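You operate a simulated robot arm through the tools that you are given. There is no shell and no other tool. Be economical: measure what you need, move in short steps, check, and stop when the job is done.

Carry out the task below with a simulated robot arm. There is one attempt and no reset: what you move stays moved.

TASK
Put one of the tags from the top of the tester bench on top of the black box there.

It is judged by the outcome, as a careful person would: the job done as asked, and still so three seconds after it is handed in. It fails if anything else is knocked over, pushed out of place, dropped, spilled or broken.

THE ROBOT
A 6-joint arm with a two-finger parallel gripper, fixed in place. Base frame: the origin is at the foot of the arm, x ahead of it, y to its left, z up; the work surface is at about z = 0. Lengths are in m, angles in rad, forces in N, time in s.
With the tool pointing down near the work surface it reaches from about 0.14 to 0.58 m from the base axis. Its first joint turns from -1.152 to 1.152 rad. Payload 2.1 kg.
Tool frame: the origin (TCP) lies between the finger pads and is the grasp point; the fingertips stand 0.03 m ahead of it; z points along the fingers, y is the line along which they close. The gripper opens to 0.094 m. The fingers are 0.028 m wide and 0.01 m thick; the gripper's body (0.05 by 0.096 m) begins 0.055 m behind the TCP.
Orientation is that of the tool frame in the base frame, as [roll, pitch, yaw] about the fixed x, y, z axes, in that order (R = Rz(yaw) Ry(pitch) Rx(roll)). With the fingers straight down and closing along the base's y, the tool's x points along the base's -x, its y along +y and its z along -z.

THE INTERFACE
- The arm moves only by the tool send_rows. Its argument "steps" is a list of rows, each a list of 7 numbers: the shift along the tool's x, y, z in m, then the turn, a rotation vector about the tool's x, y, z in rad, then the opening, from 0 (shut) to 1 (fully open). In form: [[tx, ty, tz, ax, ay, az, hand], ...]. A call has 1 to 8 rows; each row is the pose to reach, as a shift and turn from the pose commanded when the call began, along the tool's axes at that moment. A row lasts 0.2 s, in which the tool goes at most 0.05 m and 0.15 rad; a call with a longer step from one row to the next is refused whole, and so is a gripper value outside its range. A pose out of reach is approached as far as the arm can. The call stops where the force on the tool passes 40 N (or 10 N more than at its start, if that is more) or the arm is blocked; 0.2 s more then pass. The fingers move at their own pace (about 0.072 m/s each) and stop on an object; they squeeze with about 24 N. The grip force told is the motor's: it shows also when the fingers shut on nothing. Time passes only in rows, and 0.2 s behind the last, so rows that repeat a pose let the fingers close. It gives the time, the measured TCP pose, the force on the tool (base axes), the opening and the grip force at its end, in the units of the frame above (readings bear some noise), and new pictures: "pictures" is both (left out), scene, wrist or none.
- Cameras (640 x 400 px; columns grow to the right, rows downward): "scene" is fixed at [0.0527, -0.3876, 0.474]; the picture's right is [0.70, -0.72, 0.00], its down [-0.48, -0.47, -0.75] and it looks along [0.53, 0.52, -0.67] (base axes); focal length 289 px, centre (320, 200). "wrist" rides on the gripper at [-0.037, 0, -0.058] in the tool frame; the picture's right is [0.00, -1.00, 0.00], its down [0.97, 0.00, -0.24] and it looks along [0.24, 0.00, 0.97] (tool axes); focal length 218 px, centre (320, 200).
- point_at(camera, pixels): for up to 12 pixels [column, row] of the newest picture of that camera ("zoom" is the newest enlarged one), the place [x, y, z] in the base frame of the surface seen there, good to about 0.002 m, but the place of the scene camera against the robot may be out by one fixed shift of up to 0.012 m in any direction. No time passes.
- inspect(camera, box): a new picture of the part [left, top, right, bottom] of that camera's present view, enlarged. No time passes.
- finish_job(): hands the job in; it is judged then, once.

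Work in short steps. Measure before you move; look again where a grasp or a placing could have gone wrong, and mend it. You have 60 turns and 120 pictures in all, the two below and enlarged ones among them. Open the gripper and draw the arm clear of the work before you hand the job in, unless the task says otherwise; then end with one line.

The tools are called as name(argument=value, ...) on one line, values as JSON. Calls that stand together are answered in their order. send_rows: Moves the arm, as the interface text tells. Its arguments: {"type":"object","properties":{"steps":{"type":"array","items":{"type":"array","items":{"type":"number"}}},"pictures":{"type":"string","enum":["both","scene","wrist","none"]}},"required":["steps"]} The other tools are called the same way: point_at (camera, pixels) gives the place of the surface under pixels of a picture; inspect (camera, box) takes an enlarged picture of a part of a camera's view; finish_job () hands the job in.

At the start:

```text
clock: 0.0
position: [0.2807, 0.1732, 0.2383]
ee_rot: [3.141, -0.001, -3.141]
force: [0.5, 0.9, 0.8]
gripper_width: 0.0941
grip_force: 0.1
```

scene: 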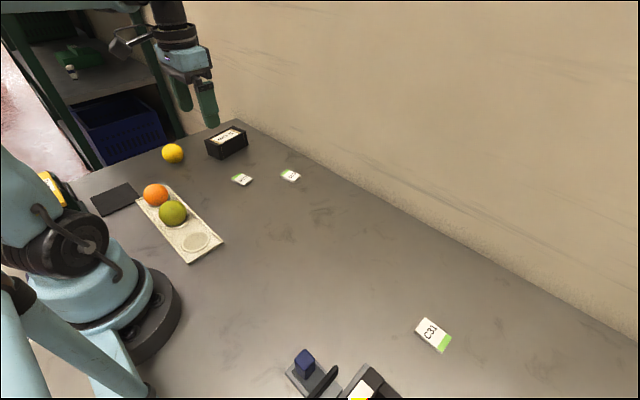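
wrist: 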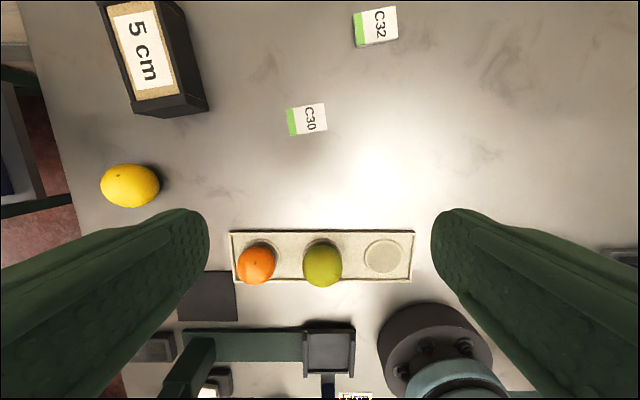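

The wrist view shows tags C30 (307,118) and C32 (376,26) and the black box labelled "5 cm" at (150,58). I'll look closer and measure.

inspect(camera="wrist", box=[80, 0, 420, 212])

inspect(camera="scene", box=[160, 100, 320, 200])

inspect(camera="scene", box=[260, 300, 480, 400])

point_at(camera="wrist", pixels=[[289, 109], [293, 134], [323, 103], [327, 129], [307, 118], [354, 15], [398, 40], [376, 26], [150, 58], [136, 100], [180, 90], [280, 118]])

```text
1.88 times, centred on (250, 106) of wrist
```

zoom: 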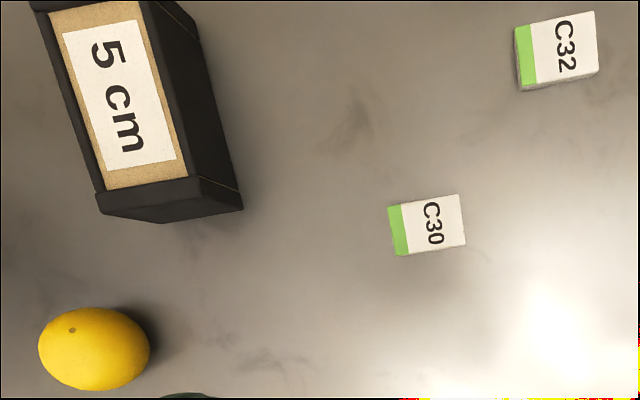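

```text
4.00 times, centred on (240, 150) of scene
```

zoom: 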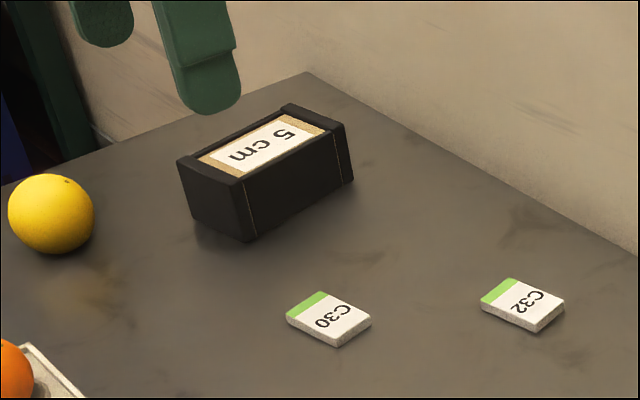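

```text
2.91 times, centred on (370, 350) of scene
```

zoom: 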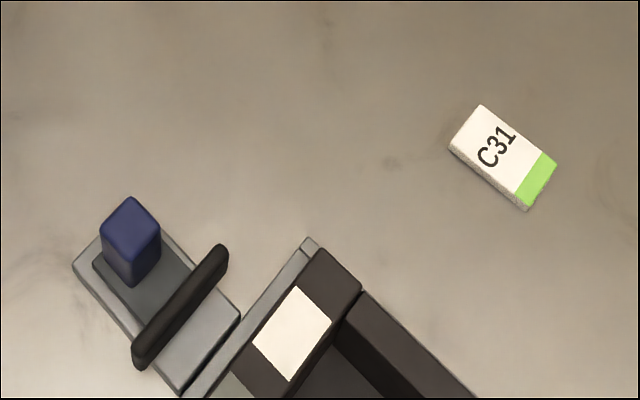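

```text
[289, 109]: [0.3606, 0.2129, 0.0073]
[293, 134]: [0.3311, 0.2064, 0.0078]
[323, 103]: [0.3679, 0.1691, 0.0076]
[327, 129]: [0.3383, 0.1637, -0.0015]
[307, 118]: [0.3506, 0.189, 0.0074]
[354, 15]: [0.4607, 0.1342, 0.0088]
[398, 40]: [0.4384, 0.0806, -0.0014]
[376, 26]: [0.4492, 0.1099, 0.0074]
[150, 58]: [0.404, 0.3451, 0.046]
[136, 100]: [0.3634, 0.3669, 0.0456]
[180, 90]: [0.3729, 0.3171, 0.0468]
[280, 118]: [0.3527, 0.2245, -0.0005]
```

The tags are about 46×30×8 mm and lie flat. Next I'll measure the box's top and rim, since the label looks slightly recessed.

inspect(camera="wrist", box=[80, 0, 240, 130])

```text
3.08 times, centred on (160, 65) of wrist
```

zoom: 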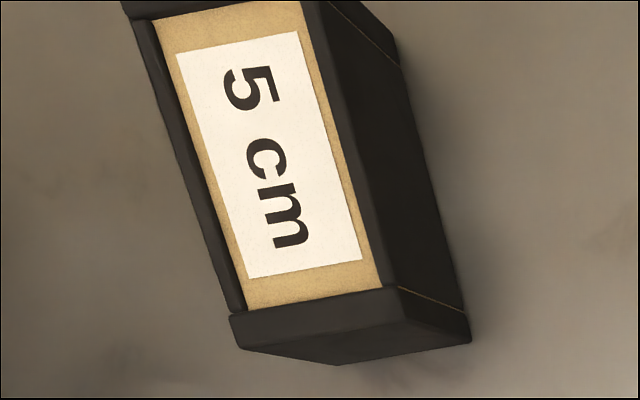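

point_at(camera="zoom", pixels=[[235, 322], [392, 297], [245, 342], [190, 180], [215, 180], [280, 160], [335, 150], [344, 150], [310, 300], [310, 320], [160, 12], [305, 10]])

point_at(camera="scene", pixels=[[242, 180], [227, 135], [290, 176], [232, 128], [207, 140], [245, 132]])

```text
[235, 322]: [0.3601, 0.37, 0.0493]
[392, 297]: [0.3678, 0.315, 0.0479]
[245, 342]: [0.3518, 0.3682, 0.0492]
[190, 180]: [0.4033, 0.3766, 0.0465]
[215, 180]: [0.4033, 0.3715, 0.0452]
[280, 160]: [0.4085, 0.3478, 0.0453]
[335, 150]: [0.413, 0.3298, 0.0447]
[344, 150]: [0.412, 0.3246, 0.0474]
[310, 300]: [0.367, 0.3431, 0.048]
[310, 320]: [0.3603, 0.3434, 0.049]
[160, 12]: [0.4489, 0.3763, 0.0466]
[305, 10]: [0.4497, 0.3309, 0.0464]
```

```text
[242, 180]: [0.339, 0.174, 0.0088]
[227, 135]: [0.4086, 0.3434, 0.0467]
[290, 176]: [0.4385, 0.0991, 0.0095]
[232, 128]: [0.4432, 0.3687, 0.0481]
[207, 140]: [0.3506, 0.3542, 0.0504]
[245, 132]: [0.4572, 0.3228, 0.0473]
```

The label is recessed about 3 mm below the rim (panel z≈0.0455, rim ≈0.0485) and is roughly 45×85 mm with its long side near base x. I'll grip C30 across its short side, which lies about 0.18 rad from x. That means turning the tool about +1.39 rad while moving above the tag.

send_rows(steps=[[-0.009, 0.002, 0, 0, 0, 0.14, 1], [-0.018, 0.004, 0, 0, 0, 0.28, 1], [-0.027, 0.006, 0, 0, 0, 0.42, 1], [-0.036, 0.008, 0, 0, 0, 0.56, 1], [-0.045, 0.01, 0, 0, 0, 0.7, 1], [-0.054, 0.012, 0, 0, 0, 0.84, 1], [-0.062, 0.014, 0, 0, 0, 0.98, 1], [-0.069, 0.015, 0, 0, 0, 1.12, 1]], pictures="none")

send_rows(steps=[[0, 0, 0.04, 0, 0, 0.14, 1], [0, 0, 0.08, 0, 0, 0.27, 1], [0, 0, 0.1, 0, 0, 0.27, 1], [0, 0, 0.1, 0, 0, 0.27, 1]], pictures="both")

```text
clock: 1.8
position: [0.3488, 0.1885, 0.2367]
ee_rot: [3.142, 0.0, 2.019]
force: [-0.8, 0.0, -0.8]
gripper_width: 0.0941
grip_force: 0.0
```

```text
clock: 2.8
position: [0.3514, 0.1894, 0.1377]
ee_rot: [-3.141, 0.0, 1.75]
force: [0.0, -0.3, 0.2]
gripper_width: 0.0939
grip_force: 0.1
```

scene: 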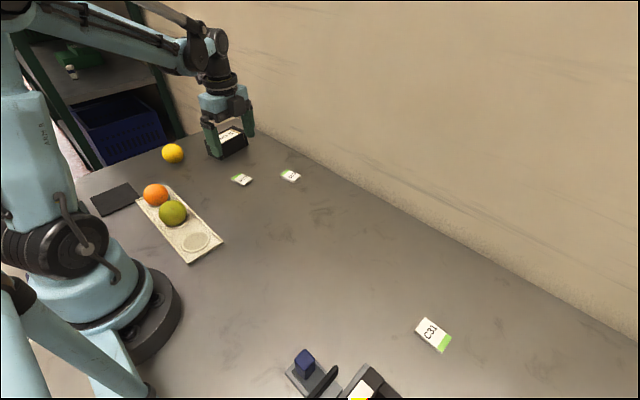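
wrist: 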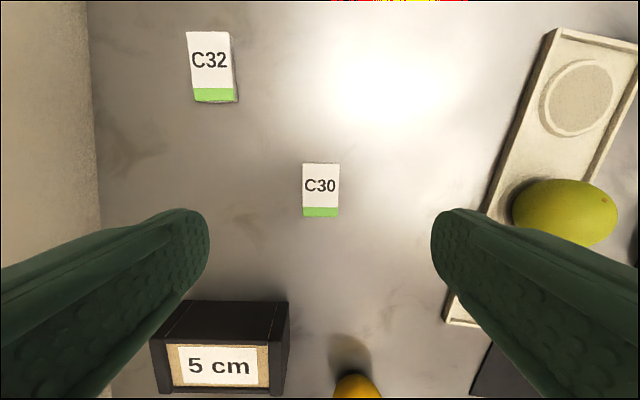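

C30 sits squarely between the fingers at (320,190). I'll measure its corners from here.

point_at(camera="wrist", pixels=[[304, 165], [338, 165], [305, 214], [337, 214], [320, 190], [360, 190], [280, 190]])

inspect(camera="wrist", box=[270, 150, 370, 230])

```text
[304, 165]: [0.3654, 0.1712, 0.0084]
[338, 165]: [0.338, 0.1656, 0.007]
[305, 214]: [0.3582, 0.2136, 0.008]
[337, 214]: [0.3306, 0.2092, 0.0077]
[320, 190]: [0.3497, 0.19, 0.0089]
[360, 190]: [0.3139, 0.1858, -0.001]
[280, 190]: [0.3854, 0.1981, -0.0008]
```

```text
5.00 times, centred on (320, 190) of wrist
```

zoom: 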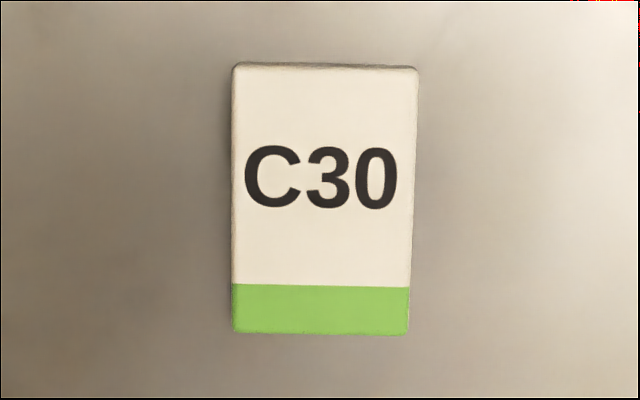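

The tag centre is (0.348, 0.190), top at z≈0.008, and I'm about 3 mm off along tool y. I'll narrow the fingers and descend so the tips stop about 3 mm above the bench.

send_rows(steps=[[0, -0.003, 0.03, 0, 0, 0, 0.65], [0, -0.003, 0.06, 0, 0, 0, 0.6], [0, -0.003, 0.085, 0, 0, 0, 0.6], [0, -0.003, 0.098, 0, 0, 0, 0.6], [0, -0.003, 0.104, 0, 0, 0, 0.6], [0, -0.003, 0.104, 0, 0, 0, 0.6]], pictures="both")

```text
clock: 4.2
position: [0.3477, 0.1881, 0.0324]
ee_rot: [3.14, -0.002, 1.752]
force: [0.4, 0.0, -0.6]
gripper_width: 0.0563
grip_force: 0.1
```

scene: 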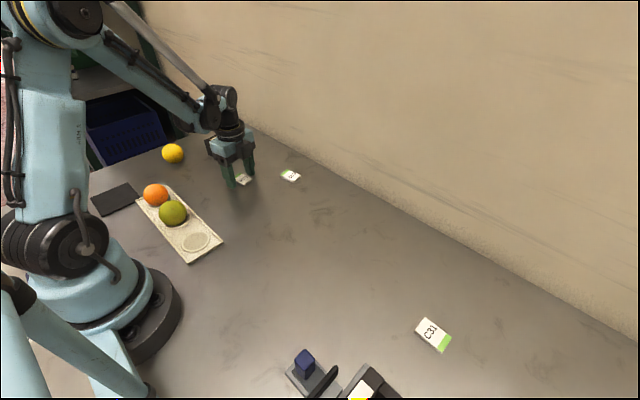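
wrist: 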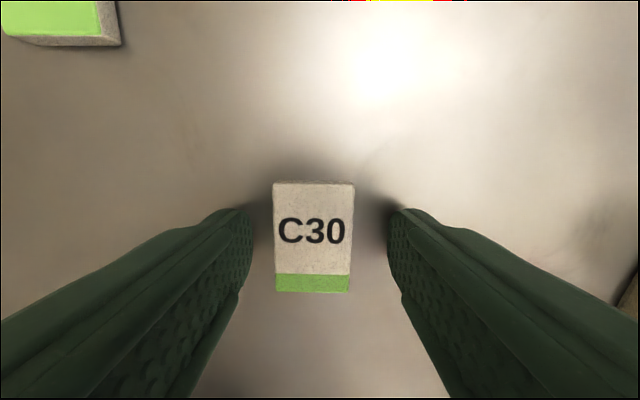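

The fingers straddle the tag evenly at z=0.032. I'll close and lift a little.

send_rows(steps=[[0, 0, 0, 0, 0, 0, 0.3], [0, 0, 0, 0, 0, 0, 0], [0, 0, 0, 0, 0, 0, 0], [0, 0, 0, 0, 0, 0, 0], [0, 0, -0.02, 0, 0, 0, 0], [0, 0, -0.05, 0, 0, 0, 0], [0, 0, -0.09, 0, 0, 0, 0], [0, 0, -0.09, 0, 0, 0, 0]], pictures="both")

```text
clock: 6.0
position: [0.3475, 0.1877, 0.1234]
ee_rot: [3.142, 0.0, 1.753]
force: [-0.8, -0.2, -0.4]
gripper_width: 0.0306
grip_force: 24.0
```

scene: 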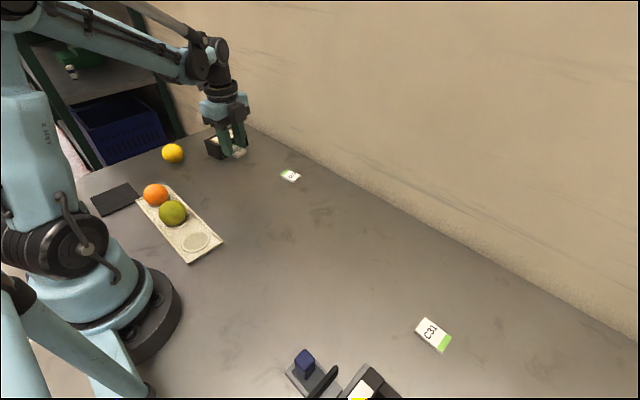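
wrist: 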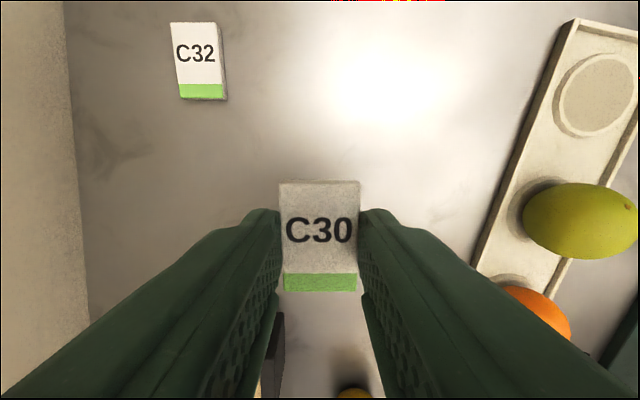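

The tag is held (opening 0.031, grip 24 N). I'll move above the box panel centre (0.408, 0.348) and turn about −1.53 rad so the tag's long side follows the box's.

send_rows(steps=[[0.01, 0.006, -0.02, 0, 0, -0.14, 0], [0.03, 0.018, -0.03, 0, 0, -0.28, 0], [0.05, 0.03, -0.03, 0, 0, -0.42, 0], [0.07, 0.042, -0.03, 0, 0, -0.56, 0], [0.09, 0.054, -0.03, 0, 0, -0.7, 0], [0.11, 0.066, -0.03, 0, 0, -0.84, 0], [0.13, 0.078, -0.03, 0, 0, -0.98, 0], [0.1468, 0.0884, -0.03, 0, 0, -1.12, 0]], pictures="none")

send_rows(steps=[[0, 0, 0, 0, 0, -0.14, 0], [0, 0, 0, 0, 0, -0.28, 0], [0, 0, 0, 0, 0, -0.41, 0], [0, 0, 0, 0, 0, -0.41, 0]], pictures="both")

```text
clock: 7.8
position: [0.4084, 0.3472, 0.1538]
ee_rot: [-3.14, 0.0, 2.875]
force: [0.8, 0.6, -0.5]
gripper_width: 0.0303
grip_force: 24.1
```

```text
clock: 8.8
position: [0.409, 0.3468, 0.1543]
ee_rot: [-3.141, -0.001, -2.999]
force: [0.3, 0.1, 0.3]
gripper_width: 0.0307
grip_force: 24.2
```

scene: 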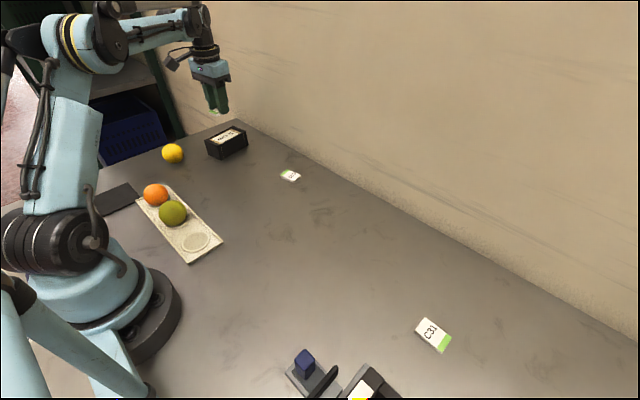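
wrist: 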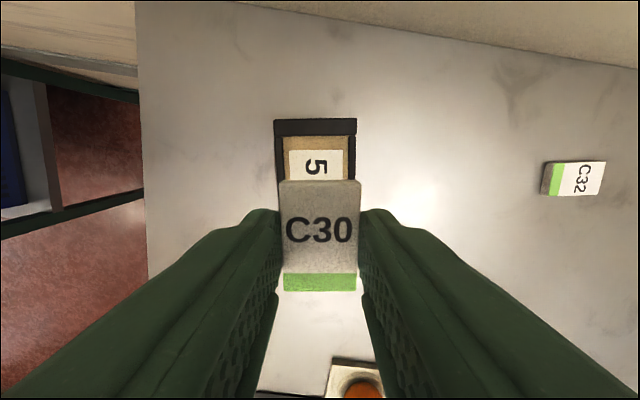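

The box lines up with the tag in the wrist view. I'll check the lateral centring on the visible far end of the box.

point_at(camera="wrist", pixels=[[277, 130], [354, 130], [284, 160], [350, 160], [315, 139], [315, 122], [316, 145], [279, 160]])

inspect(camera="wrist", box=[240, 100, 400, 200])

```text
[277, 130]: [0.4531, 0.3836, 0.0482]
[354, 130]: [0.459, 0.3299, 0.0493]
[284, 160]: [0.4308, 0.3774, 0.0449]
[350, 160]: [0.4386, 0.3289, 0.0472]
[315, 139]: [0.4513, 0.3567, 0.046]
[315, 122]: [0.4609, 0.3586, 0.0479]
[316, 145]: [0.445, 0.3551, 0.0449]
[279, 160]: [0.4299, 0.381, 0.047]
```

```text
4.00 times, centred on (320, 150) of wrist
```

zoom: 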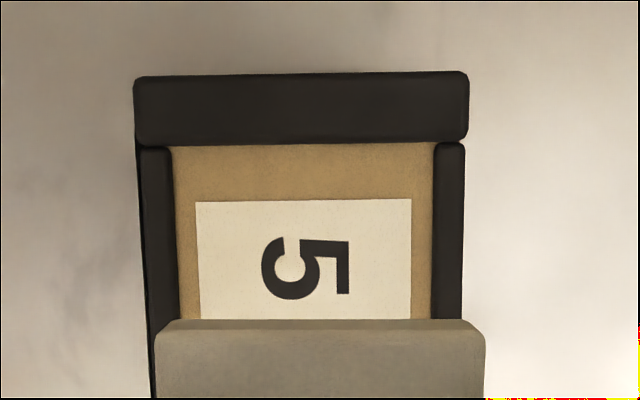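

The box centreline at the tag's x is y≈0.350, so I'll shift +3 mm in y. I'll lower to TCP z≈0.080, which puts the tips about 1.5 mm above the rim and the tag about 2 mm above the panel.

send_rows(steps=[[0, 0.003, 0.03, 0, 0, 0, 0], [0, 0.003, 0.055, 0, 0, 0, 0], [0, 0.003, 0.067, 0, 0, 0, 0], [0, 0.003, 0.072, 0, 0, 0, 0], [0, 0.003, 0.0742, 0, 0, 0, 0], [0, 0.003, 0.0742, 0, 0, 0, 0]], pictures="both")

inspect(camera="scene", box=[180, 80, 276, 170])

```text
clock: 10.2
position: [0.4072, 0.3493, 0.0805]
ee_rot: [3.141, 0.001, -3.003]
force: [3.3, -4.6, 23.8]
gripper_width: 0.0306
grip_force: 24.4
```

scene: 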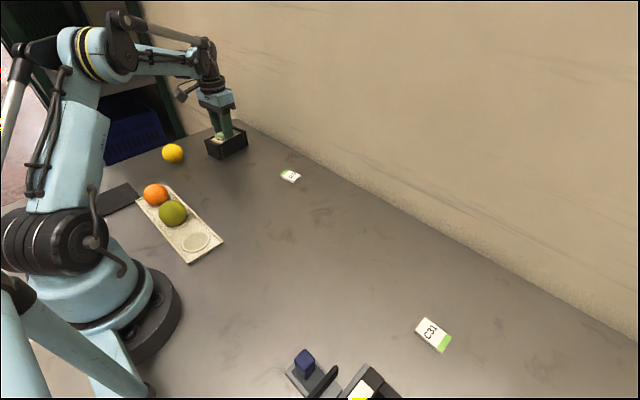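
wrist: 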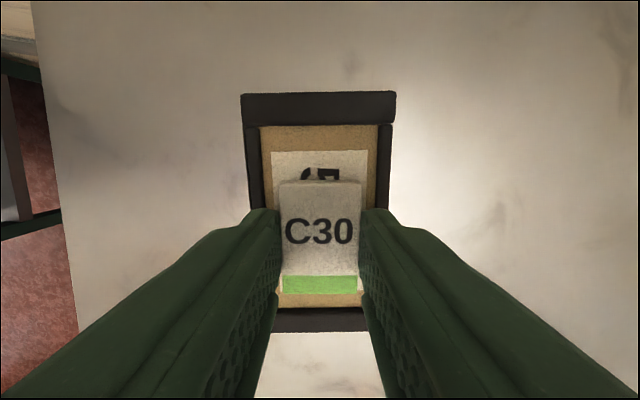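

```text
4.44 times, centred on (228, 125) of scene
```

zoom: 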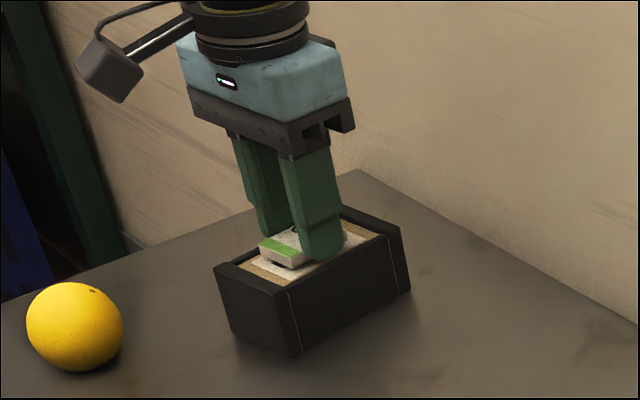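

The force is 24 N, so something is touching, likely a fingertip on the rim. I'll lift 2 mm so the fingers don't drag the box when they open.

send_rows(steps=[[0, 0, -0.0012, 0, 0, 0, 0], [0, 0, -0.002, 0, 0, 0, 0], [0, 0, -0.002, 0, 0, 0, 0]], pictures="wrist")

inspect(camera="scene", box=[200, 110, 264, 165])

```text
clock: 11.0
position: [0.407, 0.3507, 0.0811]
ee_rot: [3.14, 0.0, -3.001]
force: [0.3, 1.1, -0.7]
gripper_width: 0.0306
grip_force: 24.0
```

wrist: 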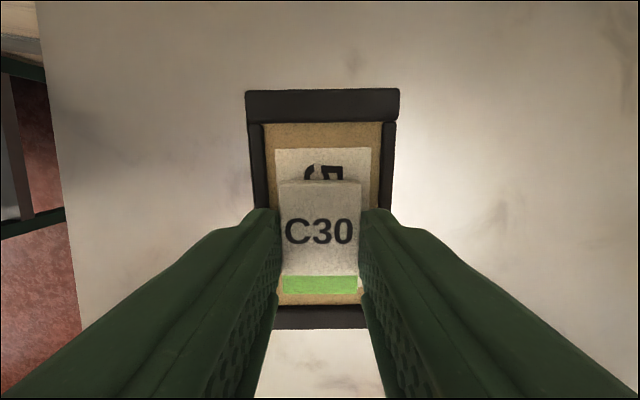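

```text
7.27 times, centred on (232, 138) of scene
```

zoom: 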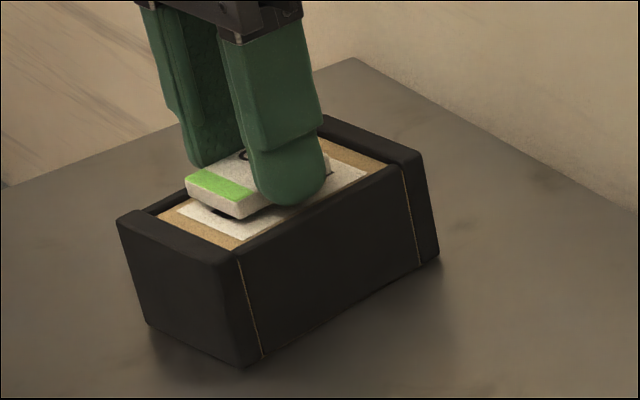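

The tool is free now (force ≈0) and the tag hovers just above the panel. I'll raise 1 mm for rim clearance, open, then lift straight up.

send_rows(steps=[[0, 0, -0.001, 0, 0, 0, 0], [0, 0, -0.001, 0, 0, 0, 0], [0, 0, -0.001, 0, 0, 0, 0.6], [0, 0, -0.001, 0, 0, 0, 0.6], [0, 0, -0.001, 0, 0, 0, 0.6], [0, 0, -0.02, 0, 0, 0, 0.6], [0, 0, -0.06, 0, 0, 0, 0.6], [0, 0, -0.09, 0, 0, 0, 0.8]], pictures="both")

inspect(camera="scene", box=[190, 110, 270, 165])

```text
clock: 12.8
position: [0.4084, 0.3515, 0.1711]
ee_rot: [-3.141, 0.0, -3.001]
force: [0.3, 0.5, -0.7]
gripper_width: 0.0754
grip_force: 0.0
```

scene: 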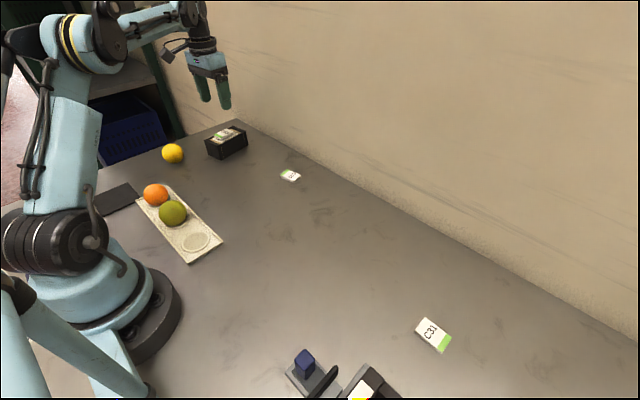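
wrist: 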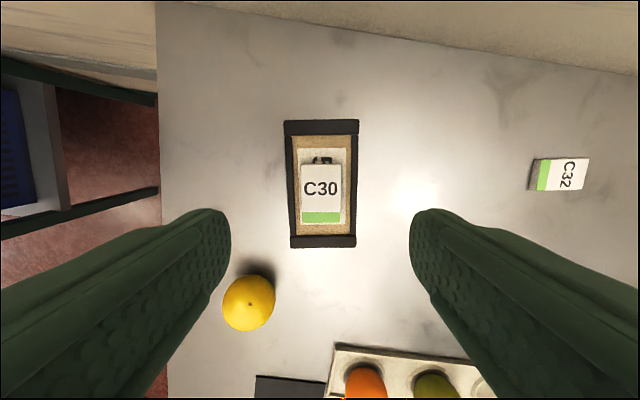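

```text
7.27 times, centred on (230, 138) of scene
```

zoom: 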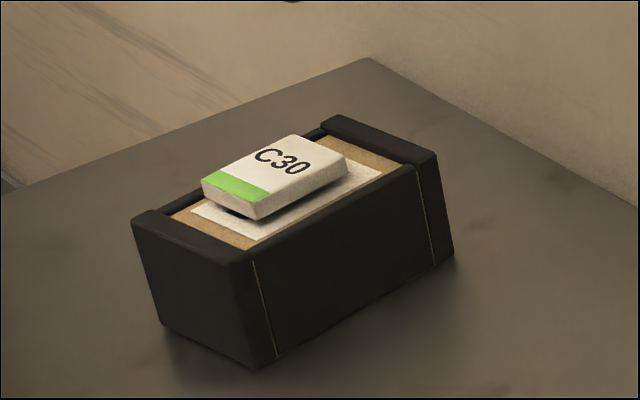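

The tag is on the box, but there's a shadow under its green end. I'll check its tilt and whether the box moved.

inspect(camera="wrist", box=[270, 110, 370, 260])

point_at(camera="wrist", pixels=[[305, 169], [337, 169], [305, 218], [337, 218], [320, 205], [288, 241], [354, 241], [288, 125], [356, 125], [320, 230]])

```text
2.67 times, centred on (320, 185) of wrist
```

zoom: 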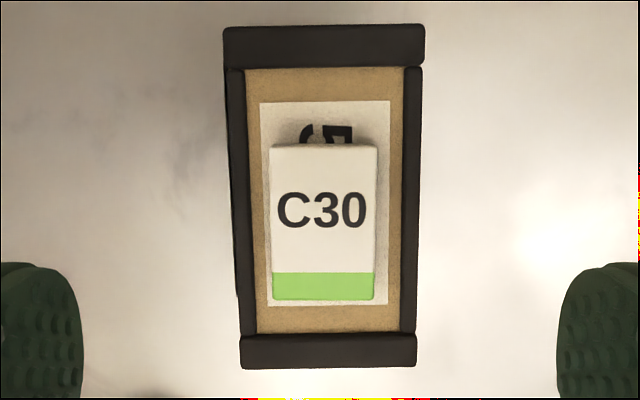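

```text
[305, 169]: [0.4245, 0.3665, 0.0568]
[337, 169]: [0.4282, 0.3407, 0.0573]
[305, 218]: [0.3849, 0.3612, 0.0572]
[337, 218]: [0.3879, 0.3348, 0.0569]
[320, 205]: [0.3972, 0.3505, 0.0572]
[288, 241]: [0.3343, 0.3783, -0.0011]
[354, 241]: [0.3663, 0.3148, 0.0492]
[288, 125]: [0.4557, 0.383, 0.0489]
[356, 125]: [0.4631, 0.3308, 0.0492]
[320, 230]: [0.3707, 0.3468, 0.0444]
```

The tag is level, with all four corners at z≈0.057, and the box is where it was. I'll draw the arm up and away, then take a last look.

send_rows(steps=[[0.02, -0.02, -0.03, 0, 0, 0, 1], [0.04, -0.05, -0.06, 0, 0, 0, 1], [0.06, -0.08, -0.07, 0, 0, 0, 1], [0.08, -0.11, -0.07, 0, 0, 0, 1], [0.1, -0.14, -0.07, 0, 0, 0, 1], [0.1, -0.14, -0.07, 0, 0, 0, 1]], pictures="both")

inspect(camera="scene", box=[190, 110, 270, 165])

```text
clock: 14.2
position: [0.3281, 0.1993, 0.2416]
ee_rot: [-3.141, 0.001, -2.999]
force: [0.4, -0.8, 0.0]
gripper_width: 0.094
grip_force: 0.0
```

scene: 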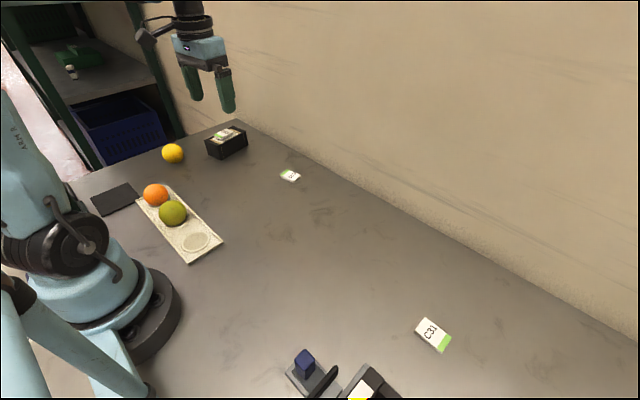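
wrist: 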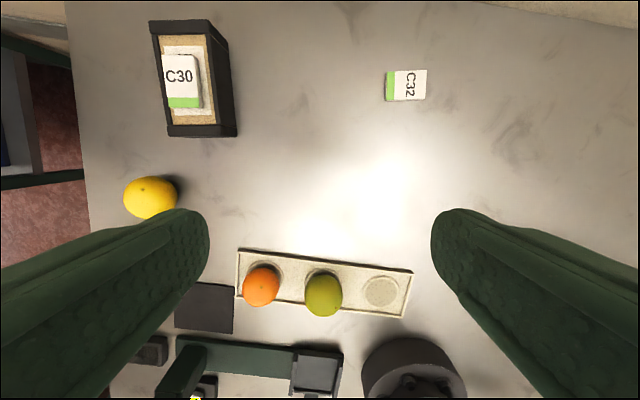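

```text
7.27 times, centred on (230, 138) of scene
```

zoom: 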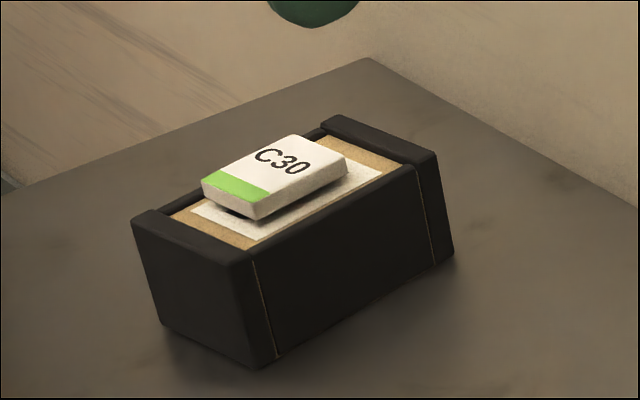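

The tag is lying still on the box, nothing else has moved, and the arm is clear, so I'm handing in.

finish_job()

```text
The job is handed in.
```

Tag C30 now lies flat on top of the black box; the gripper is open, the arm is clear, and nothing else was visibly disturbed.
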